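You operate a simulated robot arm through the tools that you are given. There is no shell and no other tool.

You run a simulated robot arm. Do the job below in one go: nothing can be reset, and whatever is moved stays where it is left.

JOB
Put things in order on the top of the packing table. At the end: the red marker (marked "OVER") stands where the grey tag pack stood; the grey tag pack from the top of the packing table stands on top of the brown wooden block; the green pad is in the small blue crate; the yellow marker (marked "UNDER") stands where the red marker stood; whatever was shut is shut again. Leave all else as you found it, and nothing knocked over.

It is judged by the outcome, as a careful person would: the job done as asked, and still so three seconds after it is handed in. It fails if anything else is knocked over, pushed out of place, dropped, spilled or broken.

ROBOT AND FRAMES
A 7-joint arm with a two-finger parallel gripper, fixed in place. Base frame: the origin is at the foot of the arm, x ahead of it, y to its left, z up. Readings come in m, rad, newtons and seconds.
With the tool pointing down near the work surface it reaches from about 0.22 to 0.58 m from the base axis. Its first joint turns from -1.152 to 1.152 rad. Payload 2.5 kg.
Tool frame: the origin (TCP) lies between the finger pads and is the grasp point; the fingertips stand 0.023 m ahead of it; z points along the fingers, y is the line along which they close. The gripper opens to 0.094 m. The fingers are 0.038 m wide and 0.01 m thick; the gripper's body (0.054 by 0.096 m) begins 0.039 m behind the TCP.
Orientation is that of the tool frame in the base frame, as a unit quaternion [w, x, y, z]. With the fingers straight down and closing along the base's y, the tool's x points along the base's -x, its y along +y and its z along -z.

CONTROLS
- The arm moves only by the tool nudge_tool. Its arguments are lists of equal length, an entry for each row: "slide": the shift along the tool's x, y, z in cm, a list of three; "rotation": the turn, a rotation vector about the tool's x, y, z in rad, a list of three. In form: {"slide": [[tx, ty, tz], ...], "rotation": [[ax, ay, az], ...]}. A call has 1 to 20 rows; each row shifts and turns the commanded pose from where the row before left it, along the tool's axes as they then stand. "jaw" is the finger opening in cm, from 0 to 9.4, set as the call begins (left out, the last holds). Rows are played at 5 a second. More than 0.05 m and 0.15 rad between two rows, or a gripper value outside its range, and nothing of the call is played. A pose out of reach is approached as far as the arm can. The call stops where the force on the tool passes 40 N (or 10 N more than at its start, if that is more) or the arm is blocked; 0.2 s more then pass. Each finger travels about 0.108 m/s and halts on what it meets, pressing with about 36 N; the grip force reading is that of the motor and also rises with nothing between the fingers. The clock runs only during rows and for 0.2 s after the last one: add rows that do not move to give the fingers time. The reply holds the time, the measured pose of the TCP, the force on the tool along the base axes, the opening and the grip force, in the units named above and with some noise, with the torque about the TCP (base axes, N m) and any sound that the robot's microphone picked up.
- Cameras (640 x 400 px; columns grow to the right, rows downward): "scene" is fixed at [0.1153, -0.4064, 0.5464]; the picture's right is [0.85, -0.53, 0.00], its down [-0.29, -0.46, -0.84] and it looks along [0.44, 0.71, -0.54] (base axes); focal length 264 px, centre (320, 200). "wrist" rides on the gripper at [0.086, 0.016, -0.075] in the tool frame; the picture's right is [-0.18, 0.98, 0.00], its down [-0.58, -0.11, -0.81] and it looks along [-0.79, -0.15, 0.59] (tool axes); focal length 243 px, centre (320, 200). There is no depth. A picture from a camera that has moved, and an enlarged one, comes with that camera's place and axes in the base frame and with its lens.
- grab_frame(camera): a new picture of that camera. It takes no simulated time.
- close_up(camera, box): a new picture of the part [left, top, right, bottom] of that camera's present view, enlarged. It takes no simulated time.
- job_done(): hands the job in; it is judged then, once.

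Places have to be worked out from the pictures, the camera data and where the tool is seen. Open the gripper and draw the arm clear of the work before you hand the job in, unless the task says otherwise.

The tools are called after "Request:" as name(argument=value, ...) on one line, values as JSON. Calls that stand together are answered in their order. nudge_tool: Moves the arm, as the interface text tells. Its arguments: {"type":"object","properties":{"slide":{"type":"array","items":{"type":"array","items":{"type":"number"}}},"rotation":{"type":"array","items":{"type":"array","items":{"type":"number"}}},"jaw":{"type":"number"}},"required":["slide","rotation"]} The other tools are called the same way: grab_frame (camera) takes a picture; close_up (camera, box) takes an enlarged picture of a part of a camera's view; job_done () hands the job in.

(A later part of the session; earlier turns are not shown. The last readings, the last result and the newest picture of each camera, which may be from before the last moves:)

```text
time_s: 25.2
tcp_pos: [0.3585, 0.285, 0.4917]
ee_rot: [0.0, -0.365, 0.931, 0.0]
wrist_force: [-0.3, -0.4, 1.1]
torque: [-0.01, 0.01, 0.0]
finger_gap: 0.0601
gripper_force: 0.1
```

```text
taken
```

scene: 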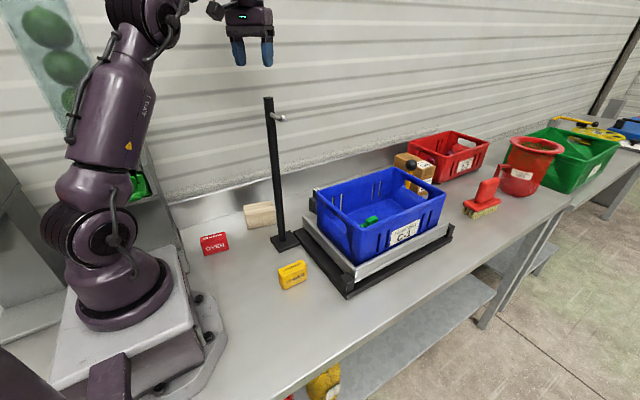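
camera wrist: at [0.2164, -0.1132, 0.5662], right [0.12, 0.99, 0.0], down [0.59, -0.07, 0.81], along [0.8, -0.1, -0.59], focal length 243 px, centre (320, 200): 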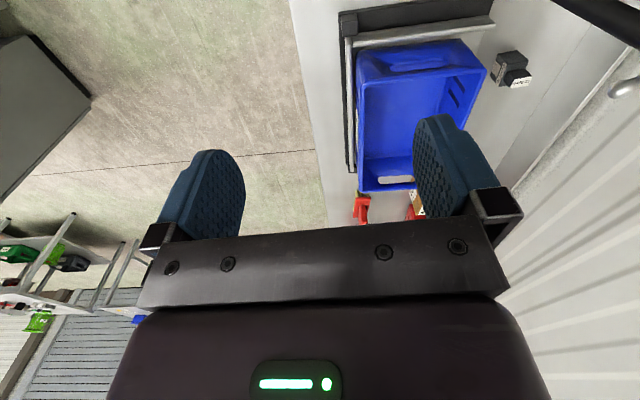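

Same known pose. Now begin the reorientation toward the tilted, camera-up grasp attitude (first half), shifting 3 cm toward −y to stay off the wall.

Request:
nudge_tool(slide=[[2.04, -2.2, 0], [0, 0, 0], [0, 0, 0], [0, 0, 0], [0, 0, 0], [0, 0, 0], [0, 0, 0], [0, 0, 0], [0, 0, 0]], rotation=[[0, 0, 0], [0.0706, 0.0298, -0.1223], [0.0706, 0.0298, -0.1223], [0.0706, 0.0298, -0.1223], [0.0706, 0.0298, -0.1223], [0.0706, 0.0298, -0.1223], [0.0706, 0.0298, -0.1223], [0.0706, 0.0298, -0.1223], [0, 0, 0]])

Request:
close_up(camera="scene", box=[0, 0, 400, 4])

Request:
grab_frame(camera="wrist")

```text
time_s: 27.2
tcp_pos: [0.36, 0.2521, 0.4917]
ee_rot: [0.006, 0.702, -0.664, 0.258]
wrist_force: [-0.7, 0.8, 0.0]
torque: [-0.01, -0.01, 0.02]
finger_gap: 0.0599
gripper_force: 0.0
```

```text
1.60 times, centred on (200, 2) of scene
camera zoom: at [0.1153, -0.4064, 0.5464], right [0.85, -0.53, 0.0], down [-0.29, -0.46, -0.84], along [0.44, 0.71, -0.54], focal length 423 px, centre (512, 517)
```

zoom: 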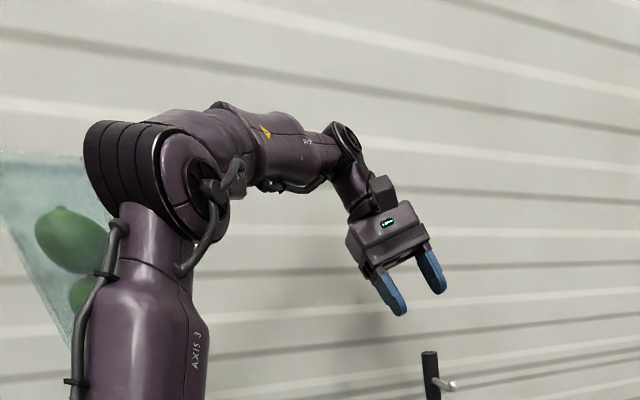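

```text
taken
camera wrist: at [0.3174, 0.1963, 0.5836], right [-0.92, 0.05, -0.4], down [-0.17, 0.84, 0.52], along [0.36, 0.55, -0.76], focal length 243 px, centre (320, 200)
```

wrist: 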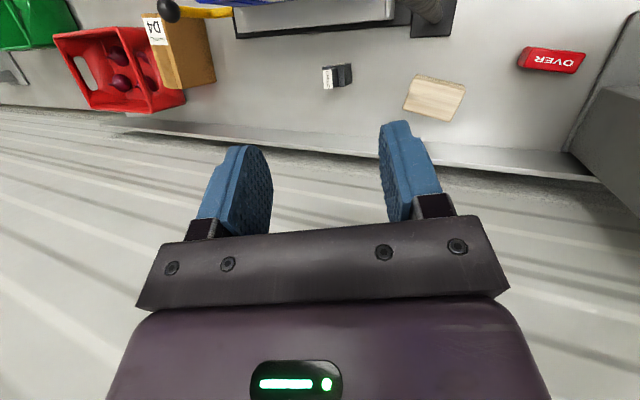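

The arm follows smoothly with the wrist rolling as predicted. Completing the remaining rotation.

Request:
nudge_tool(slide=[[0, 0, 0], [0, 0, 0], [0, 0, 0], [0, 0, 0], [0, 0, 0], [0, 0, 0], [0, 0, 0], [0, 0, 0], [0, 0, 0], [0, 0, 0], [0, 0, 0]], rotation=[[0.0706, 0.0298, -0.1223], [0.0706, 0.0298, -0.1223], [0.0706, 0.0298, -0.1223], [0.0706, 0.0298, -0.1223], [0.0706, 0.0298, -0.1223], [0.0706, 0.0298, -0.1223], [0.0706, 0.0298, -0.1223], [0.0706, 0.0298, -0.1223], [0.0706, 0.0298, -0.1223], [0.0706, 0.0298, -0.1223], [0, 0, 0]])

Request:
close_up(camera="scene", box=[0, 0, 400, 4])

Request:
grab_frame(camera="wrist")

```text
time_s: 29.6
tcp_pos: [0.3599, 0.2524, 0.4926]
ee_rot: [0.013, 0.865, -0.021, 0.501]
wrist_force: [0.3, 0.5, -0.1]
torque: [-0.04, 0.03, -0.03]
finger_gap: 0.0603
gripper_force: 0.1
```

```text
1.60 times, centred on (200, 2) of scene
camera zoom: at [0.1153, -0.4064, 0.5464], right [0.85, -0.53, 0.0], down [-0.29, -0.46, -0.84], along [0.44, 0.71, -0.54], focal length 423 px, centre (512, 517)
```

zoom: 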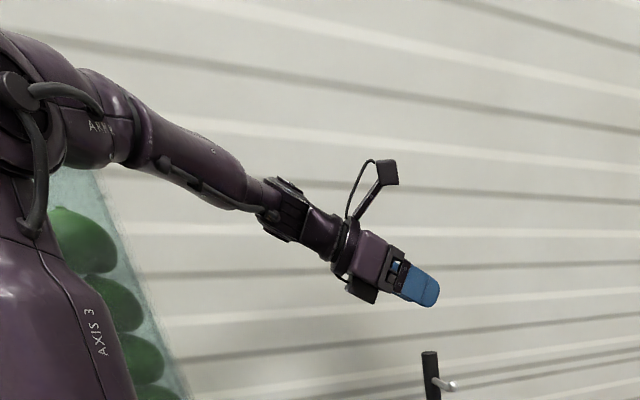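

```text
taken
camera wrist: at [0.3379, 0.2376, 0.6049], right [-0.14, -0.98, -0.16], down [-0.98, 0.16, -0.1], along [0.12, 0.14, -0.98], focal length 243 px, centre (320, 200)
```

wrist: 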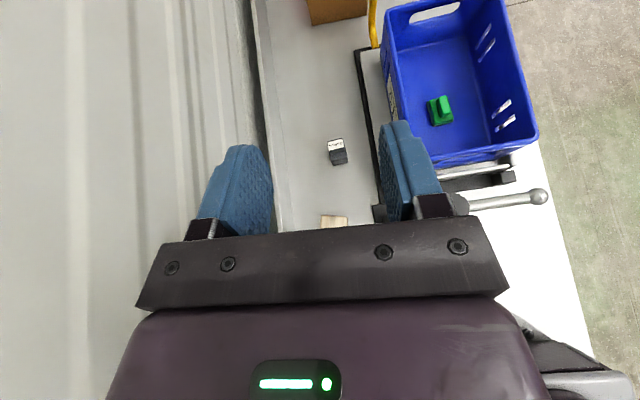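

The tool now points forward-down at 60° with the camera on top, as planned; the hook on the pole points toward −y at (0.34, 0.10, 0.39), away from this side. Now move first +y, then down to about (0.40, 0.30, 0.25).

Request:
nudge_tool(slide=[[-0.07, -2.4, -0.11], [-0.07, -2.4, -0.11], [-3.17, -0.035, 2.6], [-3.17, -0.035, 2.6], [-3.17, -0.035, 2.6], [-3.17, -0.035, 2.6], [-3.17, -0.035, 2.6], [-3.17, -0.035, 2.6], [0, 0, 0]], rotation=[[0, 0, 0], [0, 0, 0], [0, 0, 0], [0, 0, 0], [0, 0, 0], [0, 0, 0], [0, 0, 0], [0, 0, 0], [0, 0, 0]], jaw=7)

Request:
grab_frame(camera="scene")

Request:
grab_frame(camera="wrist")

```text
time_s: 31.6
tcp_pos: [0.3983, 0.3008, 0.2495]
ee_rot: [0.013, 0.866, -0.022, 0.499]
wrist_force: [-0.8, 0.2, 0.3]
torque: [-0.01, -0.03, -0.02]
finger_gap: 0.07
gripper_force: 0.1
```

```text
taken
```

scene: 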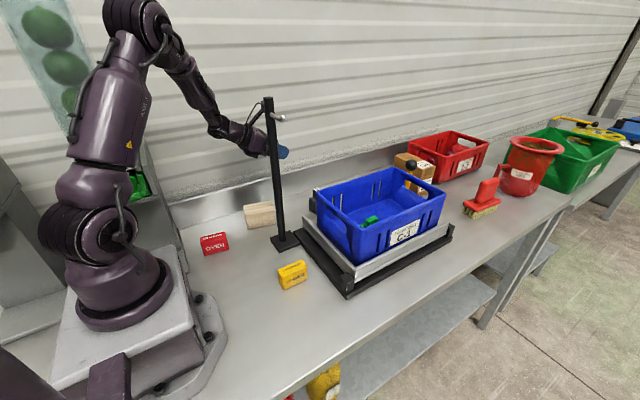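

```text
taken
camera wrist: at [0.3772, 0.2866, 0.361], right [-0.14, -0.98, -0.16], down [-0.98, 0.16, -0.1], along [0.12, 0.14, -0.98], focal length 243 px, centre (320, 200)
```

wrist: 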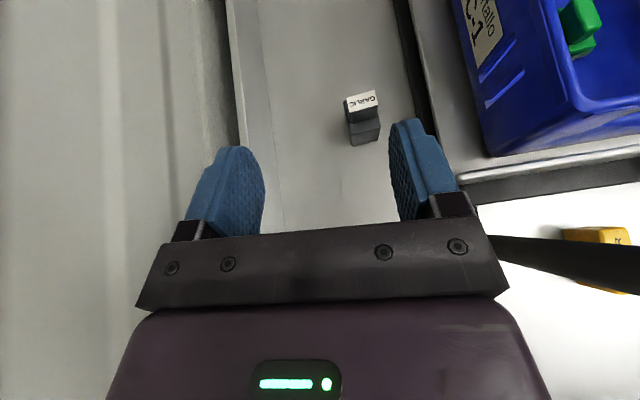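

Clear of the pole. I'll zoom on the pack from this near-vertical view to fix its position precisely.

Request:
close_up(camera="wrist", box=[310, 75, 420, 155])

Request:
close_up(camera="scene", box=[160, 60, 340, 200])

```text
5.00 times, centred on (365, 115) of wrist
camera zoom: at [0.3772, 0.2866, 0.361], right [-0.14, -0.98, -0.16], down [-0.98, 0.16, -0.1], along [0.12, 0.14, -0.98], focal length 1213 px, centre (95, 625)
```

zoom: 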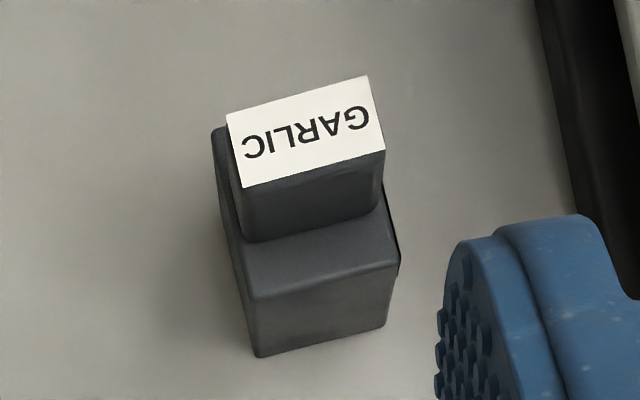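

```text
2.86 times, centred on (250, 130) of scene
camera zoom: at [0.1153, -0.4064, 0.5464], right [0.85, -0.53, 0.0], down [-0.29, -0.46, -0.84], along [0.44, 0.71, -0.54], focal length 756 px, centre (520, 400)
```

zoom: 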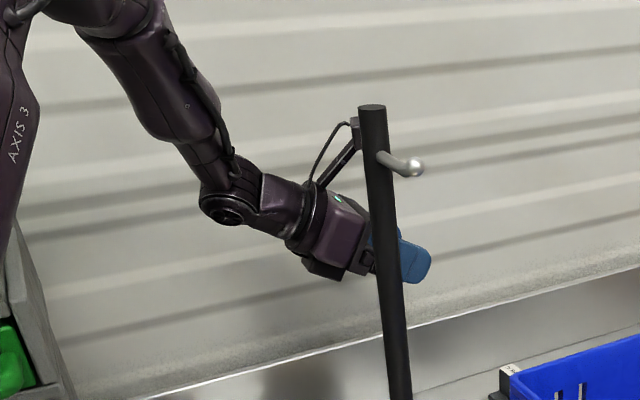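

Pack centre refined to ≈(0.520, 0.2585), −x face at x≈0.4955, width y 0.239–0.278. Advancing to (0.44, 0.275, 0.12).

Request:
nudge_tool(slide=[[-2.27, 0.59, 2.55], [-2.27, 0.59, 2.55], [-2.27, 0.59, 2.55], [-2.27, 0.59, 2.55], [0, 0, 0]], rotation=[[0, 0, 0], [0, 0, 0], [0, 0, 0], [0, 0, 0], [0, 0, 0]])

Request:
grab_frame(camera="scene")

Request:
grab_frame(camera="wrist")

Request:
close_up(camera="scene", box=[160, 60, 340, 260])

```text
time_s: 32.8
tcp_pos: [0.4412, 0.275, 0.1214]
ee_rot: [0.012, 0.865, -0.022, 0.501]
wrist_force: [-0.7, -0.2, -0.1]
torque: [-0.01, 0.0, 0.03]
finger_gap: 0.0704
gripper_force: 0.1
```

```text
taken
```

scene: 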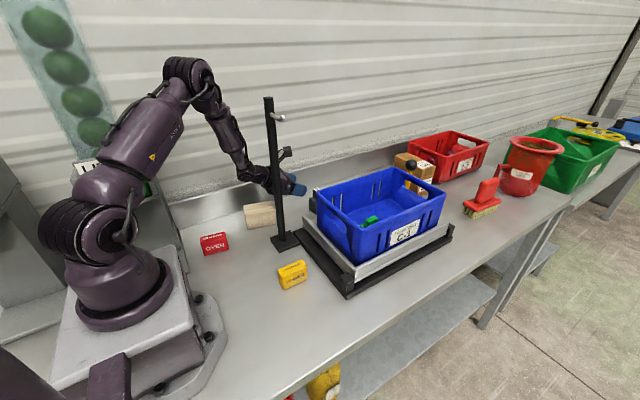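

```text
taken
camera wrist: at [0.4192, 0.2606, 0.233], right [-0.14, -0.98, -0.16], down [-0.98, 0.16, -0.1], along [0.12, 0.14, -0.98], focal length 243 px, centre (320, 200)
```

wrist: 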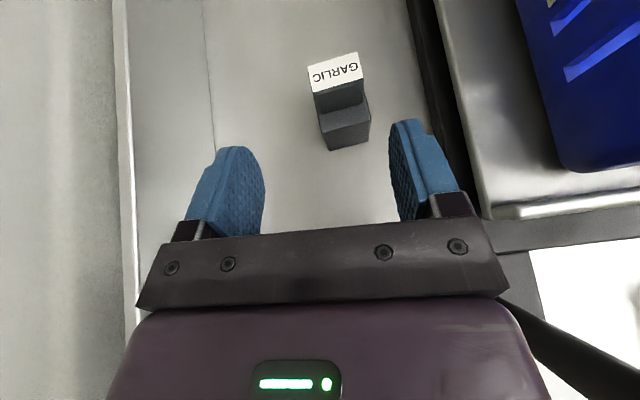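

```text
2.00 times, centred on (250, 160) of scene
camera zoom: at [0.1153, -0.4064, 0.5464], right [0.85, -0.53, 0.0], down [-0.29, -0.46, -0.84], along [0.44, 0.71, -0.54], focal length 529 px, centre (460, 280)
```

zoom: 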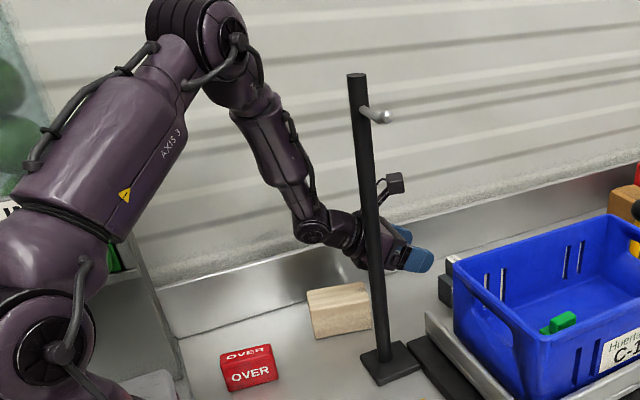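

The forearm passes on the +y side of the pole with room. Moving on to (0.468, 0.262, 0.065), just in front of the pack.

Request:
nudge_tool(slide=[[-1.2, 0.5, 1.8], [-1.2, 0.45, 1.8], [-1.0, 0.3, 1.5], [0, 0, 0]], rotation=[[0, 0, 0], [0, 0, 0], [0, 0, 0], [0, 0, 0]])

Request:
grab_frame(camera="wrist")

Request:
close_up(camera="scene", box=[160, 60, 340, 260])

```text
time_s: 33.8
tcp_pos: [0.4696, 0.2604, 0.0656]
ee_rot: [0.013, 0.865, -0.022, 0.501]
wrist_force: [-0.3, -0.5, -0.3]
torque: [0.01, 0.0, 0.02]
finger_gap: 0.07
gripper_force: 0.0
```

```text
taken
camera wrist: at [0.4472, 0.246, 0.1785], right [-0.14, -0.98, -0.16], down [-0.98, 0.16, -0.1], along [0.12, 0.14, -0.98], focal length 243 px, centre (320, 200)
```

wrist: 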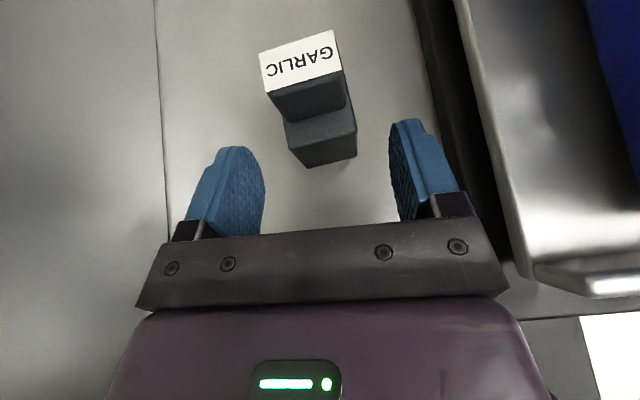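

```text
2.00 times, centred on (250, 160) of scene
camera zoom: at [0.1153, -0.4064, 0.5464], right [0.85, -0.53, 0.0], down [-0.29, -0.46, -0.84], along [0.44, 0.71, -0.54], focal length 529 px, centre (460, 280)
```

zoom: 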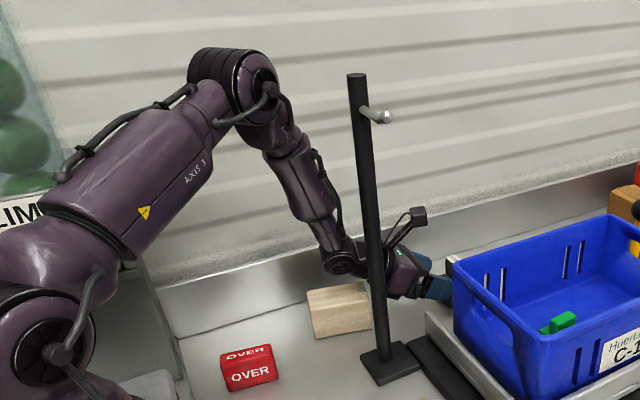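

Fingers are lined up either side of the pack. Advancing straight along the tool axis 4.2 cm to the grasp point.

Request:
nudge_tool(slide=[[0.13, -0.02, 1.4], [0.13, -0.02, 1.4], [0.13, -0.02, 1.4], [0, 0, 0]], rotation=[[0, 0, 0], [0, 0, 0], [0, 0, 0], [0, 0, 0]])

Request:
grab_frame(camera="wrist")

Request:
close_up(camera="scene", box=[160, 60, 340, 260])

```text
time_s: 34.8
tcp_pos: [0.5064, 0.2584, 0.048]
ee_rot: [0.014, 0.866, -0.023, 0.5]
wrist_force: [-1.1, -0.7, -0.8]
torque: [0.0, -0.01, 0.02]
finger_gap: 0.0699
gripper_force: 0.0
```

```text
taken
camera wrist: at [0.4851, 0.2442, 0.16], right [-0.14, -0.98, -0.16], down [-0.98, 0.16, -0.1], along [0.12, 0.14, -0.98], focal length 243 px, centre (320, 200)
```

wrist: 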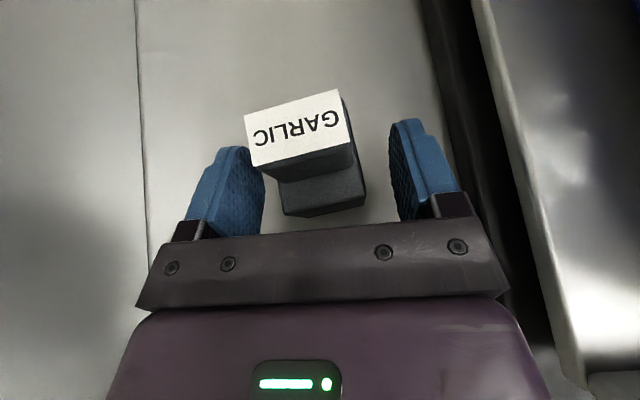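

```text
2.00 times, centred on (250, 160) of scene
camera zoom: at [0.1153, -0.4064, 0.5464], right [0.85, -0.53, 0.0], down [-0.29, -0.46, -0.84], along [0.44, 0.71, -0.54], focal length 529 px, centre (460, 280)
```

zoom: 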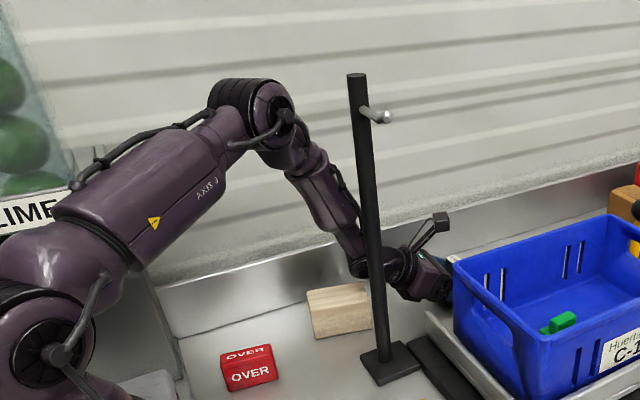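

No contact, pack centred. Closing on it.

Request:
nudge_tool(slide=[[0, 0, 0], [0, 0, 0], [0, 0, 0], [0, 0, 0]], rotation=[[0, 0, 0], [0, 0, 0], [0, 0, 0], [0, 0, 0]], jaw=0)

Request:
grab_frame(camera="wrist")

```text
time_s: 35.8
tcp_pos: [0.5075, 0.2594, 0.0477]
ee_rot: [0.013, 0.866, -0.022, 0.5]
wrist_force: [0.3, -1.2, 0.4]
torque: [0.01, 0.04, 0.0]
finger_gap: 0.0396
gripper_force: 36.2
```

```text
taken
camera wrist: at [0.4849, 0.2443, 0.1603], right [-0.14, -0.98, -0.16], down [-0.98, 0.16, -0.1], along [0.12, 0.14, -0.98], focal length 243 px, centre (320, 200)
```

wrist: 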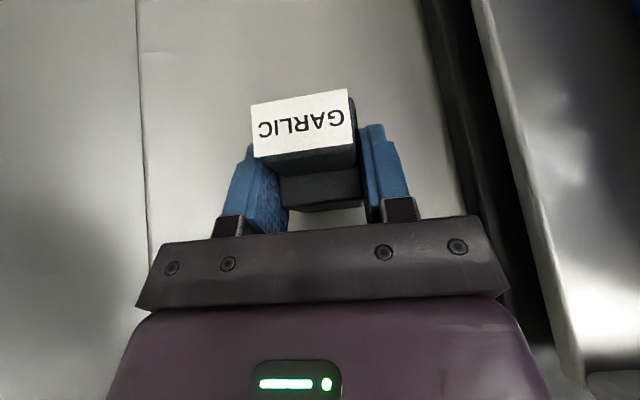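

Gripped at 3.96 cm; the pack squared itself to the pads. Lifting 3 cm vertically and checking.

Request:
nudge_tool(slide=[[0.87, 0, -0.5], [0.87, 0, -0.5], [0.87, 0, -0.5], [0, 0, 0]], rotation=[[0, 0, 0], [0, 0, 0], [0, 0, 0], [0, 0, 0]])

Request:
grab_frame(camera="wrist")

Request:
grab_frame(camera="scene")

```text
time_s: 36.8
tcp_pos: [0.5066, 0.2595, 0.078]
ee_rot: [0.014, 0.865, -0.023, 0.5]
wrist_force: [-0.6, 1.0, -1.2]
torque: [-0.02, 0.01, 0.02]
finger_gap: 0.0392
gripper_force: 35.8
```

```text
taken
camera wrist: at [0.4852, 0.2451, 0.1898], right [-0.14, -0.98, -0.16], down [-0.98, 0.16, -0.1], along [0.12, 0.14, -0.98], focal length 243 px, centre (320, 200)
```

wrist: 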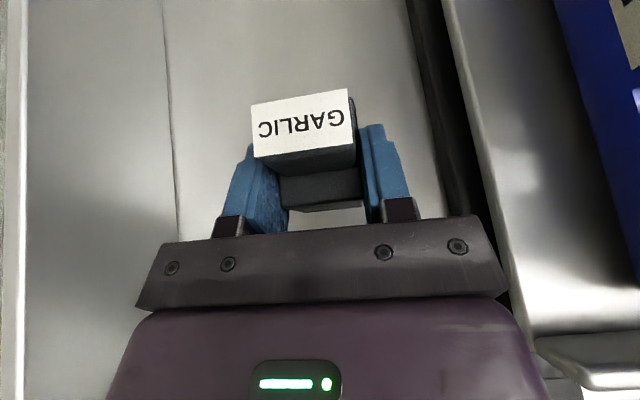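

```text
taken
```

scene: 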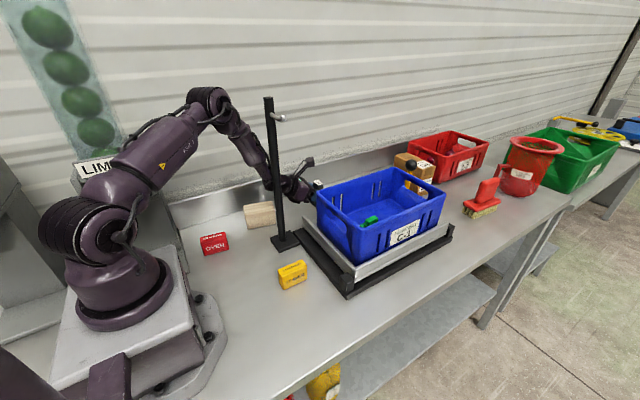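

The pack is held square and level. Retreating the way I came: back and up, then high to z≈0.52.

Request:
nudge_tool(slide=[[1.23, -0.4, -3.34], [1.23, -0.4, -3.34], [1.23, -0.4, -3.34], [2.77, -0.76, -3.19], [2.77, -0.76, -3.19], [2.77, -0.76, -3.19], [3.3, 0.35, -2.27], [3.3, 0.35, -2.27], [3.3, 0.35, -2.27], [3.3, 0.35, -2.27], [3.3, 0.35, -2.27], [3.3, 0.35, -2.27], [0, 0, 0]], rotation=[[0, 0, 0], [0, 0, 0], [0, 0, 0], [0, 0, 0], [0, 0, 0], [0, 0, 0], [0, 0, 0], [0, 0, 0], [0, 0, 0], [0, 0, 0], [0, 0, 0], [0, 0, 0], [0, 0, 0]])

Request:
grab_frame(camera="scene")

Request:
grab_frame(camera="wrist")

```text
time_s: 39.6
tcp_pos: [0.3804, 0.2807, 0.5179]
ee_rot: [0.013, 0.866, -0.022, 0.5]
wrist_force: [-0.5, 0.1, 0.1]
torque: [0.0, 0.01, -0.01]
finger_gap: 0.0397
gripper_force: 36.2
```

```text
taken
```

scene: 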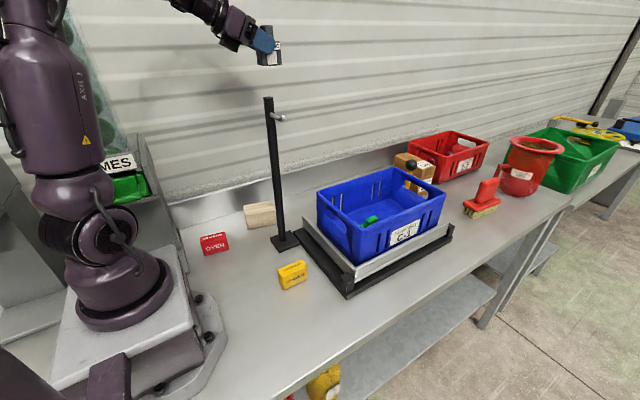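

```text
taken
camera wrist: at [0.3583, 0.2654, 0.6306], right [-0.14, -0.98, -0.16], down [-0.98, 0.16, -0.1], along [0.12, 0.14, -0.98], focal length 243 px, centre (320, 200)
```

wrist: 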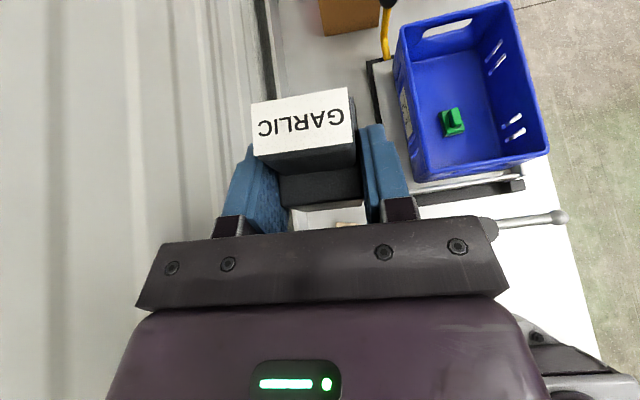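

Held firmly and the pack is well above the pole. Now yaw while moving toward a free spot on the table between red marker and pole (around (0.235, 0.10)), staying at z≈0.52.

Request:
nudge_tool(slide=[[0, 0, 0], [-0.76, 2.93, -1.31], [0, 0, 0], [-0.53, 3.13, -0.91], [0, 0, 0], [-0.29, 3.25, -0.5], [0, 0, 0], [-0.04, 3.3, -0.07], [0, 0, 0], [0.2, 3.27, 0.35], [0, 0, 0], [0.45, 3.18, 0.77], [0, 0, 0], [0.68, 3.01, 1.18], [0, 0, 0]], rotation=[[-0.1299, 0, 0.075], [0, 0, 0], [-0.1299, 0, 0.075], [0, 0, 0], [-0.1299, 0, 0.075], [0, 0, 0], [-0.1299, 0, 0.075], [0, 0, 0], [-0.1299, 0, 0.075], [0, 0, 0], [-0.1299, 0, 0.075], [0, 0, 0], [-0.1299, 0, 0.075], [0, 0, 0], [0, 0, 0]])

Request:
grab_frame(camera="scene")

Request:
grab_frame(camera="wrist")

Request:
close_up(camera="scene", box=[0, 0, 400, 4])

```text
time_s: 42.8
tcp_pos: [0.2335, 0.1004, 0.5187]
ee_rot: [0.261, 0.738, -0.454, 0.426]
wrist_force: [-0.6, 0.8, -1.4]
torque: [-0.03, -0.01, -0.03]
finger_gap: 0.0391
gripper_force: 36.4
```

```text
taken
```

scene: 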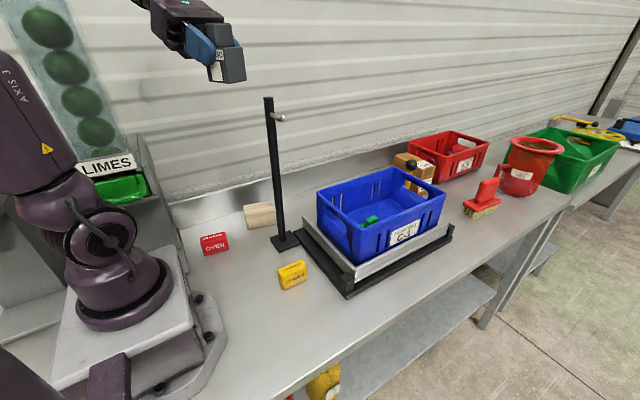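

```text
taken
camera wrist: at [0.2092, 0.1124, 0.6319], right [-0.92, -0.36, -0.16], down [-0.35, 0.93, -0.1], along [0.19, -0.04, -0.98], focal length 243 px, centre (320, 200)
```

wrist: 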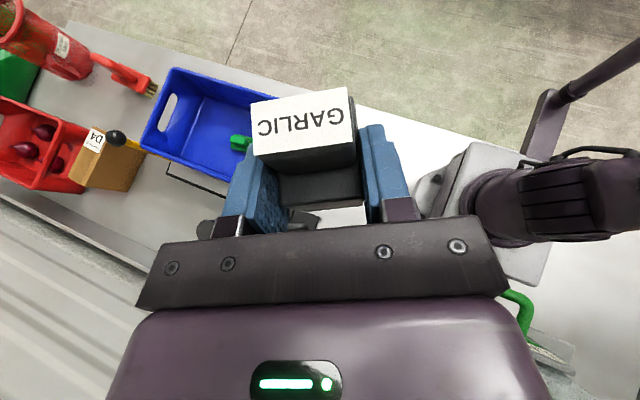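

```text
1.60 times, centred on (200, 2) of scene
camera zoom: at [0.1153, -0.4064, 0.5464], right [0.85, -0.53, 0.0], down [-0.29, -0.46, -0.84], along [0.44, 0.71, -0.54], focal length 423 px, centre (512, 517)
```

zoom: 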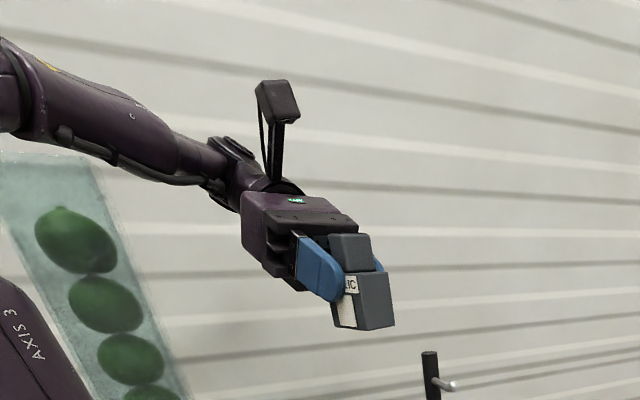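

Pack now hangs over free table at (0.2335, 0.10). Lowering straight down to z≈0.10 first.

Request:
nudge_tool(slide=[[-3.63, 0, 2.1], [-3.63, 0, 2.1], [-3.63, 0, 2.1], [-3.63, 0, 2.1], [-3.63, 0, 2.1], [-3.63, 0, 2.1], [-3.63, 0, 2.1], [-3.63, 0, 2.1], [-3.63, 0, 2.1], [-3.63, 0, 2.1], [0, 0, 0]], rotation=[[0, 0, 0], [0, 0, 0], [0, 0, 0], [0, 0, 0], [0, 0, 0], [0, 0, 0], [0, 0, 0], [0, 0, 0], [0, 0, 0], [0, 0, 0], [0, 0, 0]])

Request:
grab_frame(camera="scene")

Request:
grab_frame(camera="wrist")

```text
time_s: 45.2
tcp_pos: [0.2319, 0.101, 0.0996]
ee_rot: [0.26, 0.739, -0.452, 0.427]
wrist_force: [-0.4, -0.1, -1.2]
torque: [0.02, 0.03, 0.01]
finger_gap: 0.0394
gripper_force: 36.1
```

```text
taken
```

scene: 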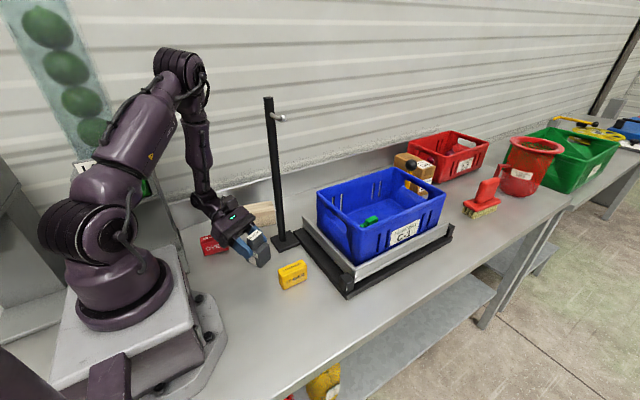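

```text
taken
camera wrist: at [0.208, 0.1129, 0.2119], right [-0.92, -0.36, -0.16], down [-0.35, 0.93, -0.1], along [0.19, -0.04, -0.98], focal length 243 px, centre (320, 200)
```

wrist: 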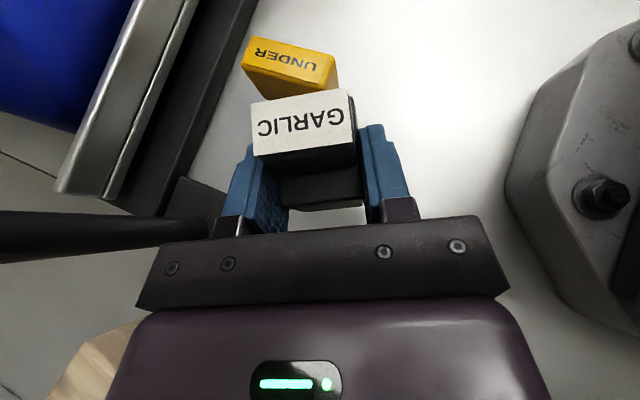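

Continuing down in smaller steps; contact is expected near TCP z≈0.048.

Request:
nudge_tool(slide=[[-1.3, 0, 0.75], [-1.3, 0, 0.75], [-1.3, 0, 0.75], [0, 0, 0]], rotation=[[0, 0, 0], [0, 0, 0], [0, 0, 0], [0, 0, 0]])

Request:
close_up(camera="scene", box=[180, 180, 320, 300])

```text
time_s: 46.2
tcp_pos: [0.2327, 0.1013, 0.0541]
ee_rot: [0.261, 0.738, -0.454, 0.426]
wrist_force: [0.2, -1.0, -1.3]
torque: [0.0, 0.0, -0.02]
finger_gap: 0.0394
gripper_force: 36.1
```

```text
3.33 times, centred on (250, 240) of scene
camera zoom: at [0.1153, -0.4064, 0.5464], right [0.85, -0.53, 0.0], down [-0.29, -0.46, -0.84], along [0.44, 0.71, -0.54], focal length 882 px, centre (553, 67)
```

zoom: 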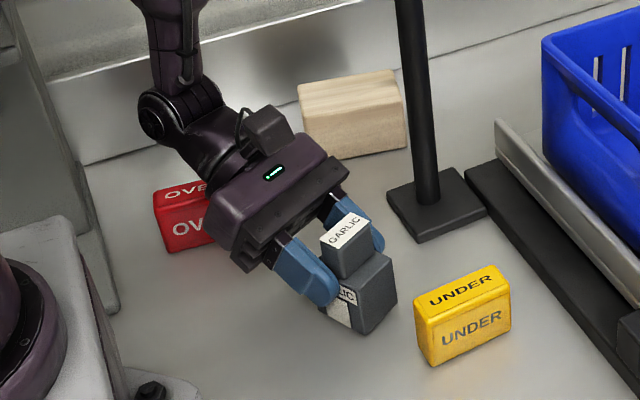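

Almost down. Lowering about 6 mm in fine steps.

Request:
nudge_tool(slide=[[-0.26, 0, 0.15], [-0.17, 0, 0.1], [-0.09, 0, 0.05], [0, 0, 0]], rotation=[[0, 0, 0], [0, 0, 0], [0, 0, 0], [0, 0, 0]])

```text
time_s: 47.2
tcp_pos: [0.2333, 0.0997, 0.0469]
ee_rot: [0.261, 0.738, -0.453, 0.426]
wrist_force: [-0.7, 0.3, -1.2]
torque: [-0.04, -0.01, -0.02]
finger_gap: 0.0394
gripper_force: 35.9
```

Request:
nudge_tool(slide=[[-0.13, 0, 0.075], [0, 0, 0]], rotation=[[0, 0, 0], [0, 0, 0]])

```text
time_s: 47.8
tcp_pos: [0.2338, 0.0991, 0.0486]
ee_rot: [0.262, 0.737, -0.453, 0.428]
wrist_force: [-5.4, 5.6, 27.1]
torque: [0.41, 0.49, 0.04]
finger_gap: 0.0395
gripper_force: 35.8
```

Contact with the table (27 N). Easing up 1 mm and releasing.

Request:
nudge_tool(slide=[[0.1, 0, -0.058], [0, 0, 0]], rotation=[[0, 0, 0], [0, 0, 0]])

Request:
nudge_tool(slide=[[0, 0, 0], [0, 0, 0], [0, 0, 0]], rotation=[[0, 0, 0], [0, 0, 0], [0, 0, 0]], jaw=6.5)

Request:
close_up(camera="scene", box=[180, 180, 320, 300])

Request:
grab_frame(camera="wrist")

```text
time_s: 48.4
tcp_pos: [0.2337, 0.0989, 0.0477]
ee_rot: [0.261, 0.738, -0.454, 0.425]
wrist_force: [1.1, 1.1, 3.2]
torque: [-0.03, -0.13, 0.02]
finger_gap: 0.0395
gripper_force: 36.2
```

```text
time_s: 49.2
tcp_pos: [0.234, 0.0995, 0.0479]
ee_rot: [0.261, 0.738, -0.454, 0.426]
wrist_force: [0.5, -0.1, 0.2]
torque: [0.0, -0.01, -0.01]
finger_gap: 0.0649
gripper_force: 0.1
```

```text
3.33 times, centred on (250, 240) of scene
camera zoom: at [0.1153, -0.4064, 0.5464], right [0.85, -0.53, 0.0], down [-0.29, -0.46, -0.84], along [0.44, 0.71, -0.54], focal length 882 px, centre (553, 67)
```

zoom: 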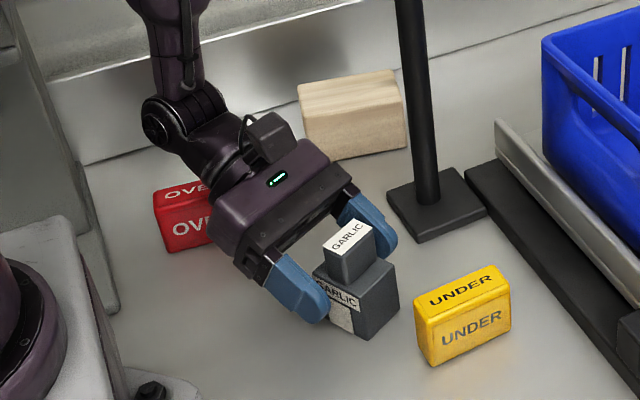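

```text
taken
camera wrist: at [0.2101, 0.1116, 0.1604], right [-0.92, -0.36, -0.16], down [-0.35, 0.93, -0.1], along [0.19, -0.04, -0.98], focal length 243 px, centre (320, 200)
```

wrist: 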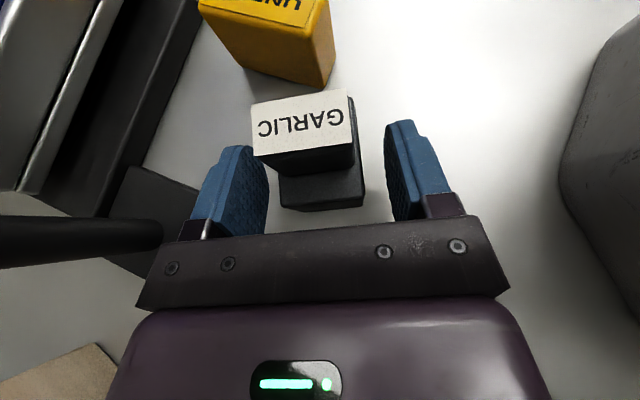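

The pack stands square on the table at about (0.24, 0.088). Raising the open gripper straight up.

Request:
nudge_tool(slide=[[0.87, 0, -0.5], [1.73, 0, -1.0], [3.63, 0, -2.1], [3.63, 0, -2.1], [3.63, 0, -2.1], [3.63, 0, -2.1], [3.63, 0, -2.1], [3.63, 0, -2.1], [3.63, 0, -2.1], [3.63, 0, -2.1], [3.63, 0, -2.1], [3.63, 0, -2.1], [0, 0, 0]], rotation=[[0, 0, 0], [0, 0, 0], [0, 0, 0], [0, 0, 0], [0, 0, 0], [0, 0, 0], [0, 0, 0], [0, 0, 0], [0, 0, 0], [0, 0, 0], [0, 0, 0], [0, 0, 0], [0, 0, 0]])

Request:
grab_frame(camera="scene")

Request:
grab_frame(camera="wrist")

```text
time_s: 52.0
tcp_pos: [0.2385, 0.0992, 0.4986]
ee_rot: [0.261, 0.738, -0.453, 0.426]
wrist_force: [-0.6, -0.1, 0.4]
torque: [-0.01, -0.01, 0.01]
finger_gap: 0.0649
gripper_force: 0.1
```

```text
taken
```

scene: 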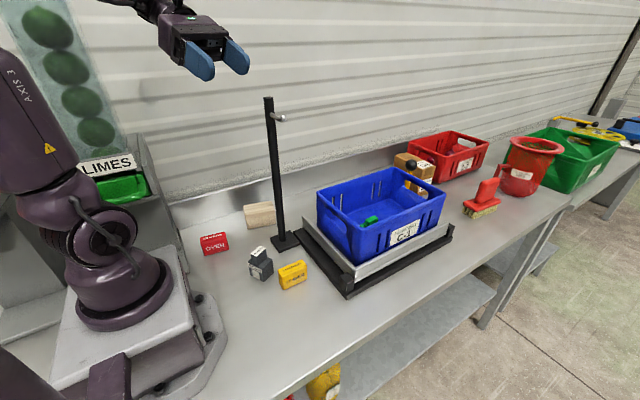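

```text
taken
camera wrist: at [0.2131, 0.1112, 0.6109], right [-0.92, -0.36, -0.16], down [-0.35, 0.93, -0.1], along [0.19, -0.04, -0.98], focal length 243 px, centre (320, 200)
```

wrist: 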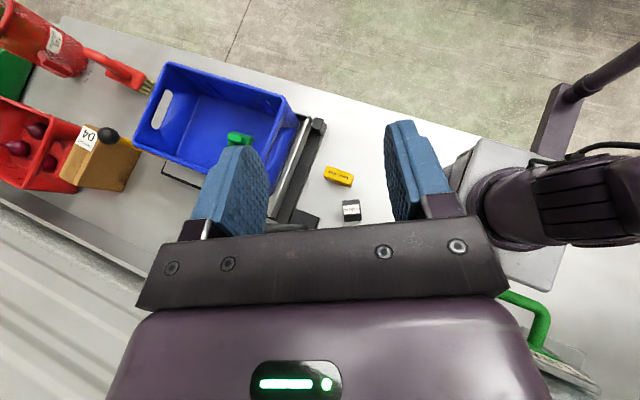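

All good. Now rotate back to a vertical tool (closing across the red marker's thickness), half at a time.

Request:
nudge_tool(slide=[[0, 0, 0], [0, 0, 0], [0, 0, 0], [0, 0, 0], [0, 0, 0], [0, 0, 0], [0, 0, 0], [0, 0, 0], [0, 0, 0]], rotation=[[-0.0715, -0.0352, 0.1239], [-0.0715, -0.0352, 0.1239], [-0.0715, -0.0352, 0.1239], [-0.0715, -0.0352, 0.1239], [-0.0715, -0.0352, 0.1239], [-0.0715, -0.0352, 0.1239], [-0.0715, -0.0352, 0.1239], [-0.0715, -0.0352, 0.1239], [0, 0, 0]])

Request:
close_up(camera="scene", box=[0, 0, 400, 4])

```text
time_s: 54.0
tcp_pos: [0.2345, 0.0996, 0.4982]
ee_rot: [-0.157, -0.387, 0.872, -0.256]
wrist_force: [0.0, 0.2, -0.1]
torque: [-0.02, 0.01, -0.03]
finger_gap: 0.065
gripper_force: 0.2
```

```text
1.60 times, centred on (200, 2) of scene
camera zoom: at [0.1153, -0.4064, 0.5464], right [0.85, -0.53, 0.0], down [-0.29, -0.46, -0.84], along [0.44, 0.71, -0.54], focal length 423 px, centre (512, 517)
```

zoom: 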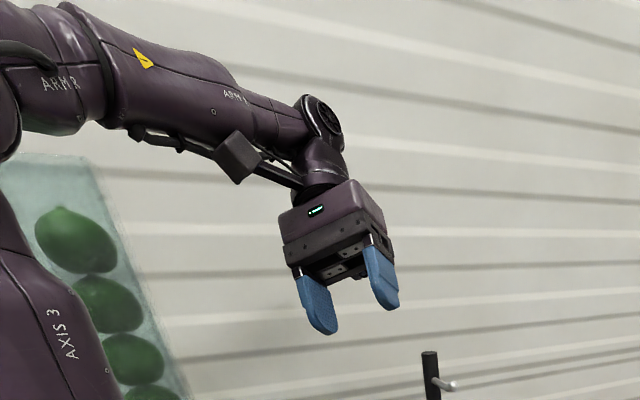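

Request:
nudge_tool(slide=[[0, 0, 0], [0, 0, 0], [0, 0, 0], [0, 0, 0], [0, 0, 0], [0, 0, 0], [0, 0, 0], [0, 0, 0], [0, 0, 0]], rotation=[[-0.0715, -0.0352, 0.1239], [-0.0715, -0.0352, 0.1239], [-0.0715, -0.0352, 0.1239], [-0.0715, -0.0352, 0.1239], [-0.0715, -0.0352, 0.1239], [-0.0715, -0.0352, 0.1239], [-0.0715, -0.0352, 0.1239], [-0.0715, -0.0352, 0.1239], [0, 0, 0]])

Request:
close_up(camera="scene", box=[0, 0, 400, 4])

Request:
close_up(camera="wrist", box=[240, 0, 640, 4])

```text
time_s: 56.0
tcp_pos: [0.233, 0.0992, 0.4977]
ee_rot: [0.001, 0.094, 0.996, 0.002]
wrist_force: [-0.3, 0.1, -0.2]
torque: [0.03, 0.0, -0.01]
finger_gap: 0.0651
gripper_force: 0.1
```

```text
1.60 times, centred on (200, 2) of scene
camera zoom: at [0.1153, -0.4064, 0.5464], right [0.85, -0.53, 0.0], down [-0.29, -0.46, -0.84], along [0.44, 0.71, -0.54], focal length 423 px, centre (512, 517)
```

zoom: 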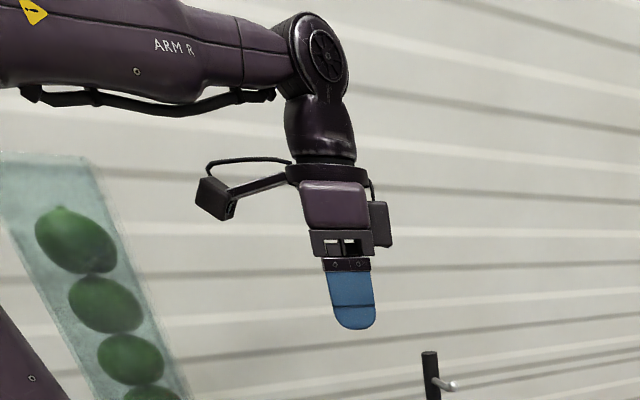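

```text
1.60 times, centred on (440, 2) of wrist
camera zoom: at [0.152, 0.1322, 0.5717], right [0.37, 0.93, 0.0], down [0.55, -0.22, 0.81], along [0.75, -0.29, -0.59], focal length 388 px, centre (128, 517)
```

zoom: 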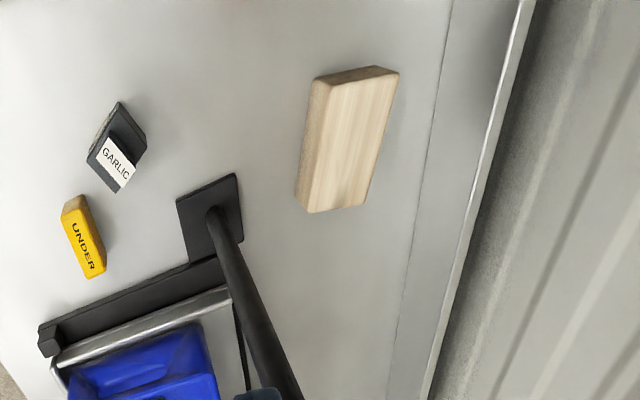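

The tool is vertical again. A grey cabinet stands close to the red marker on the base side, so I'll grasp the marker lengthwise with the camera turned toward −y: yaw to ≈1.38 rad and move above the marker, still high.

Request:
nudge_tool(slide=[[0, 0, 0], [0, 0, 0], [0, 0, 0], [0, 0, 0], [0, 0, 0], [0, 0, 0], [0, 0, 0], [0, 0, 0], [0, 0, 0], [0, 0, 0], [0, 0, 0], [-3.3, 2.43, 0], [-3.3, 2.43, 0], [-3.3, 2.43, 0], [-3.3, 2.43, 0], [0, 0, 0]], rotation=[[0, 0, -0.1429], [0, 0, -0.1429], [0, 0, -0.1429], [0, 0, -0.1429], [0, 0, -0.1429], [0, 0, -0.1429], [0, 0, -0.1429], [0, 0, -0.1429], [0, 0, -0.1429], [0, 0, -0.1429], [0, 0, -0.1429], [0, 0, 0], [0, 0, 0], [0, 0, 0], [0, 0, 0], [0, 0, 0]], jaw=9.4)

Request:
grab_frame(camera="wrist")

Request:
close_up(camera="wrist", box=[120, 0, 520, 4])

Request:
grab_frame(camera="scene")

```text
time_s: 59.4
tcp_pos: [0.1637, 0.247, 0.4975]
ee_rot: [0.002, -0.638, 0.77, -0.001]
wrist_force: [0.0, 0.0, -0.2]
torque: [0.02, 0.02, 0.02]
finger_gap: 0.0941
gripper_force: 0.1
```

```text
taken
camera wrist: at [0.131, 0.1657, 0.5719], right [-0.93, 0.36, 0.0], down [0.21, 0.55, 0.81], along [0.29, 0.75, -0.59], focal length 243 px, centre (320, 200)
```

wrist: 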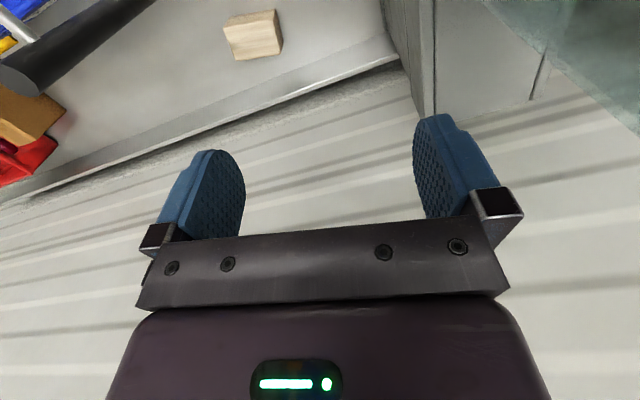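

```text
1.60 times, centred on (320, 2) of wrist
camera zoom: at [0.131, 0.1657, 0.5719], right [-0.93, 0.36, 0.0], down [0.21, 0.55, 0.81], along [0.29, 0.75, -0.59], focal length 388 px, centre (320, 517)
```

zoom: 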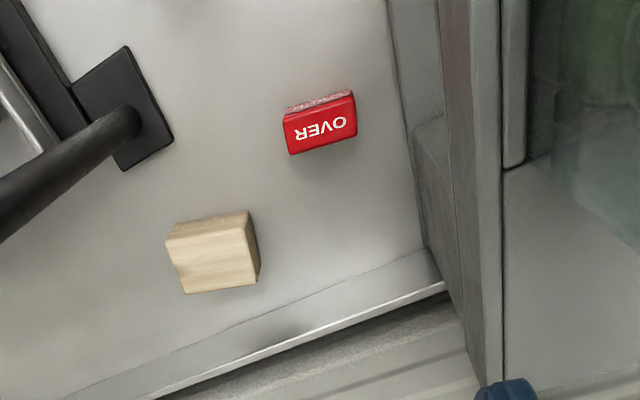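

```text
taken
```

scene: 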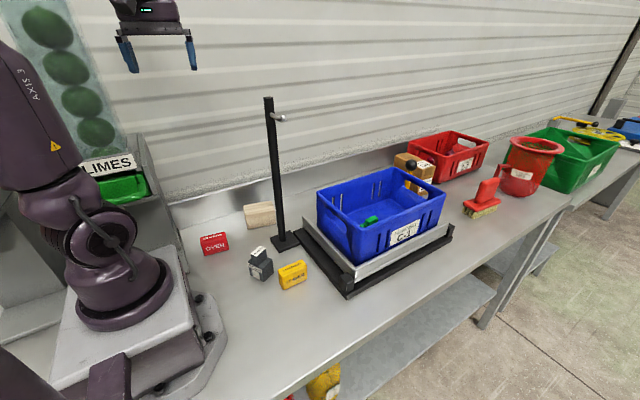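

From this view the red marker's top is centred ≈(0.159, 0.2405), long axis −11°, and the cabinet's side is at x≈0.076, leaving room. Descending to z≈0.20 with a small correction.

Request:
nudge_tool(slide=[[0.73, 0.34, 0], [0, 0, 4.25], [0, 0, 4.25], [0, 0, 4.25], [0, 0, 4.25], [0, 0, 4.25], [0, 0, 4.25], [0, 0, 4.25], [0, 0, 0]], rotation=[[0, 0, 0], [0, 0, 0], [0, 0, 0], [0, 0, 0], [0, 0, 0], [0, 0, 0], [0, 0, 0], [0, 0, 0], [0, 0, 0]])

Request:
close_up(camera="wrist", box=[120, 0, 520, 4])

Request:
grab_frame(camera="scene")

```text
time_s: 61.4
tcp_pos: [0.1589, 0.2407, 0.2012]
ee_rot: [0.002, -0.639, 0.769, 0.0]
wrist_force: [-0.3, -0.2, 0.5]
torque: [0.0, -0.02, -0.02]
finger_gap: 0.094
gripper_force: 0.2
```

```text
1.60 times, centred on (320, 2) of wrist
camera zoom: at [0.1275, 0.1594, 0.2752], right [-0.93, 0.36, 0.0], down [0.21, 0.55, 0.81], along [0.29, 0.75, -0.59], focal length 388 px, centre (320, 517)
```

zoom: 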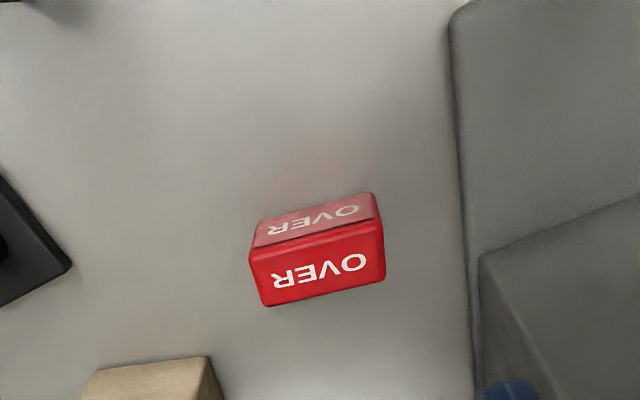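

```text
taken
```

scene: 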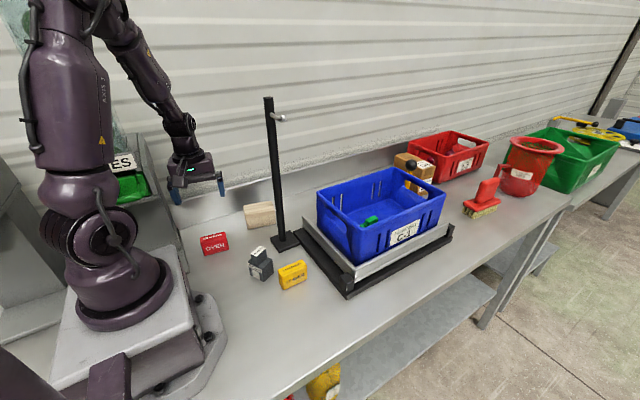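

Marker confirmed at (0.1595, 0.241), aligned with the jaws. Descending to z≈0.031 and checking before closing.

Request:
nudge_tool(slide=[[0, 0, 4.25], [0, 0, 4.25], [0, 0, 4.0], [0, 0, 2.5], [0, 0, 1.0], [0, 0, 1.0], [0, 0, 0]], rotation=[[0, 0, 0], [0, 0, 0], [0, 0, 0], [0, 0, 0], [0, 0, 0], [0, 0, 0], [0, 0, 0]])

Request:
close_up(camera="scene", box=[140, 150, 320, 290])

```text
time_s: 63.0
tcp_pos: [0.1594, 0.2415, 0.0301]
ee_rot: [0.001, -0.638, 0.77, 0.0]
wrist_force: [-0.3, -0.1, 0.4]
torque: [0.02, 0.01, 0.0]
finger_gap: 0.0941
gripper_force: 0.0
```

```text
2.86 times, centred on (230, 220) of scene
camera zoom: at [0.1153, -0.4064, 0.5464], right [0.85, -0.53, 0.0], down [-0.29, -0.46, -0.84], along [0.44, 0.71, -0.54], focal length 756 px, centre (577, 143)
```

zoom: 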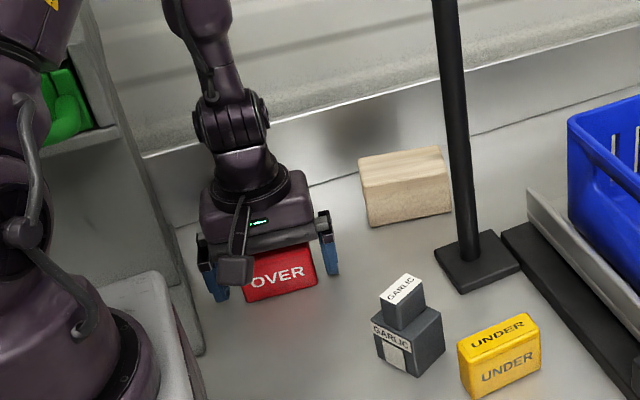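

Fingers stand clear at both ends of the red marker. Closing.

Request:
nudge_tool(slide=[[0, 0, 0], [0, 0, 0], [0, 0, 0], [0, 0, 0]], rotation=[[0, 0, 0], [0, 0, 0], [0, 0, 0], [0, 0, 0]], jaw=0)

Request:
nudge_tool(slide=[[0, 0, -1], [0, 0, -2], [0, 0, 0]], rotation=[[0, 0, 0], [0, 0, 0], [0, 0, 0]])

Request:
close_up(camera="scene", box=[140, 150, 320, 290])

```text
time_s: 64.0
tcp_pos: [0.1577, 0.2421, 0.0301]
ee_rot: [0.002, -0.638, 0.77, 0.0]
wrist_force: [0.1, 1.0, 0.4]
torque: [0.0, 0.01, -0.07]
finger_gap: 0.0698
gripper_force: 36.3
```

```text
time_s: 64.8
tcp_pos: [0.1585, 0.243, 0.059]
ee_rot: [0.001, -0.639, 0.769, -0.001]
wrist_force: [0.5, -0.2, -1.1]
torque: [-0.01, 0.03, 0.02]
finger_gap: 0.0696
gripper_force: 35.9
```

```text
2.86 times, centred on (230, 220) of scene
camera zoom: at [0.1153, -0.4064, 0.5464], right [0.85, -0.53, 0.0], down [-0.29, -0.46, -0.84], along [0.44, 0.71, -0.54], focal length 756 px, centre (577, 143)
```

zoom: 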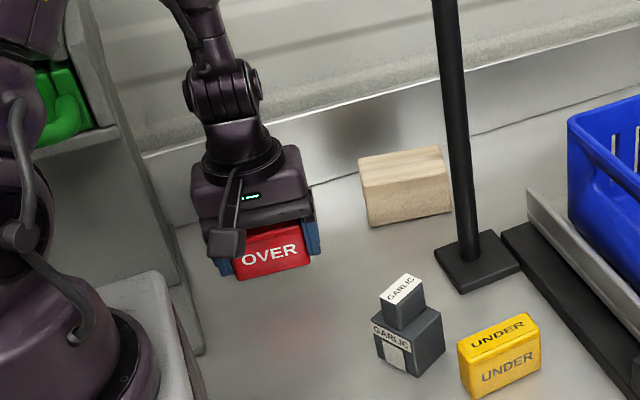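

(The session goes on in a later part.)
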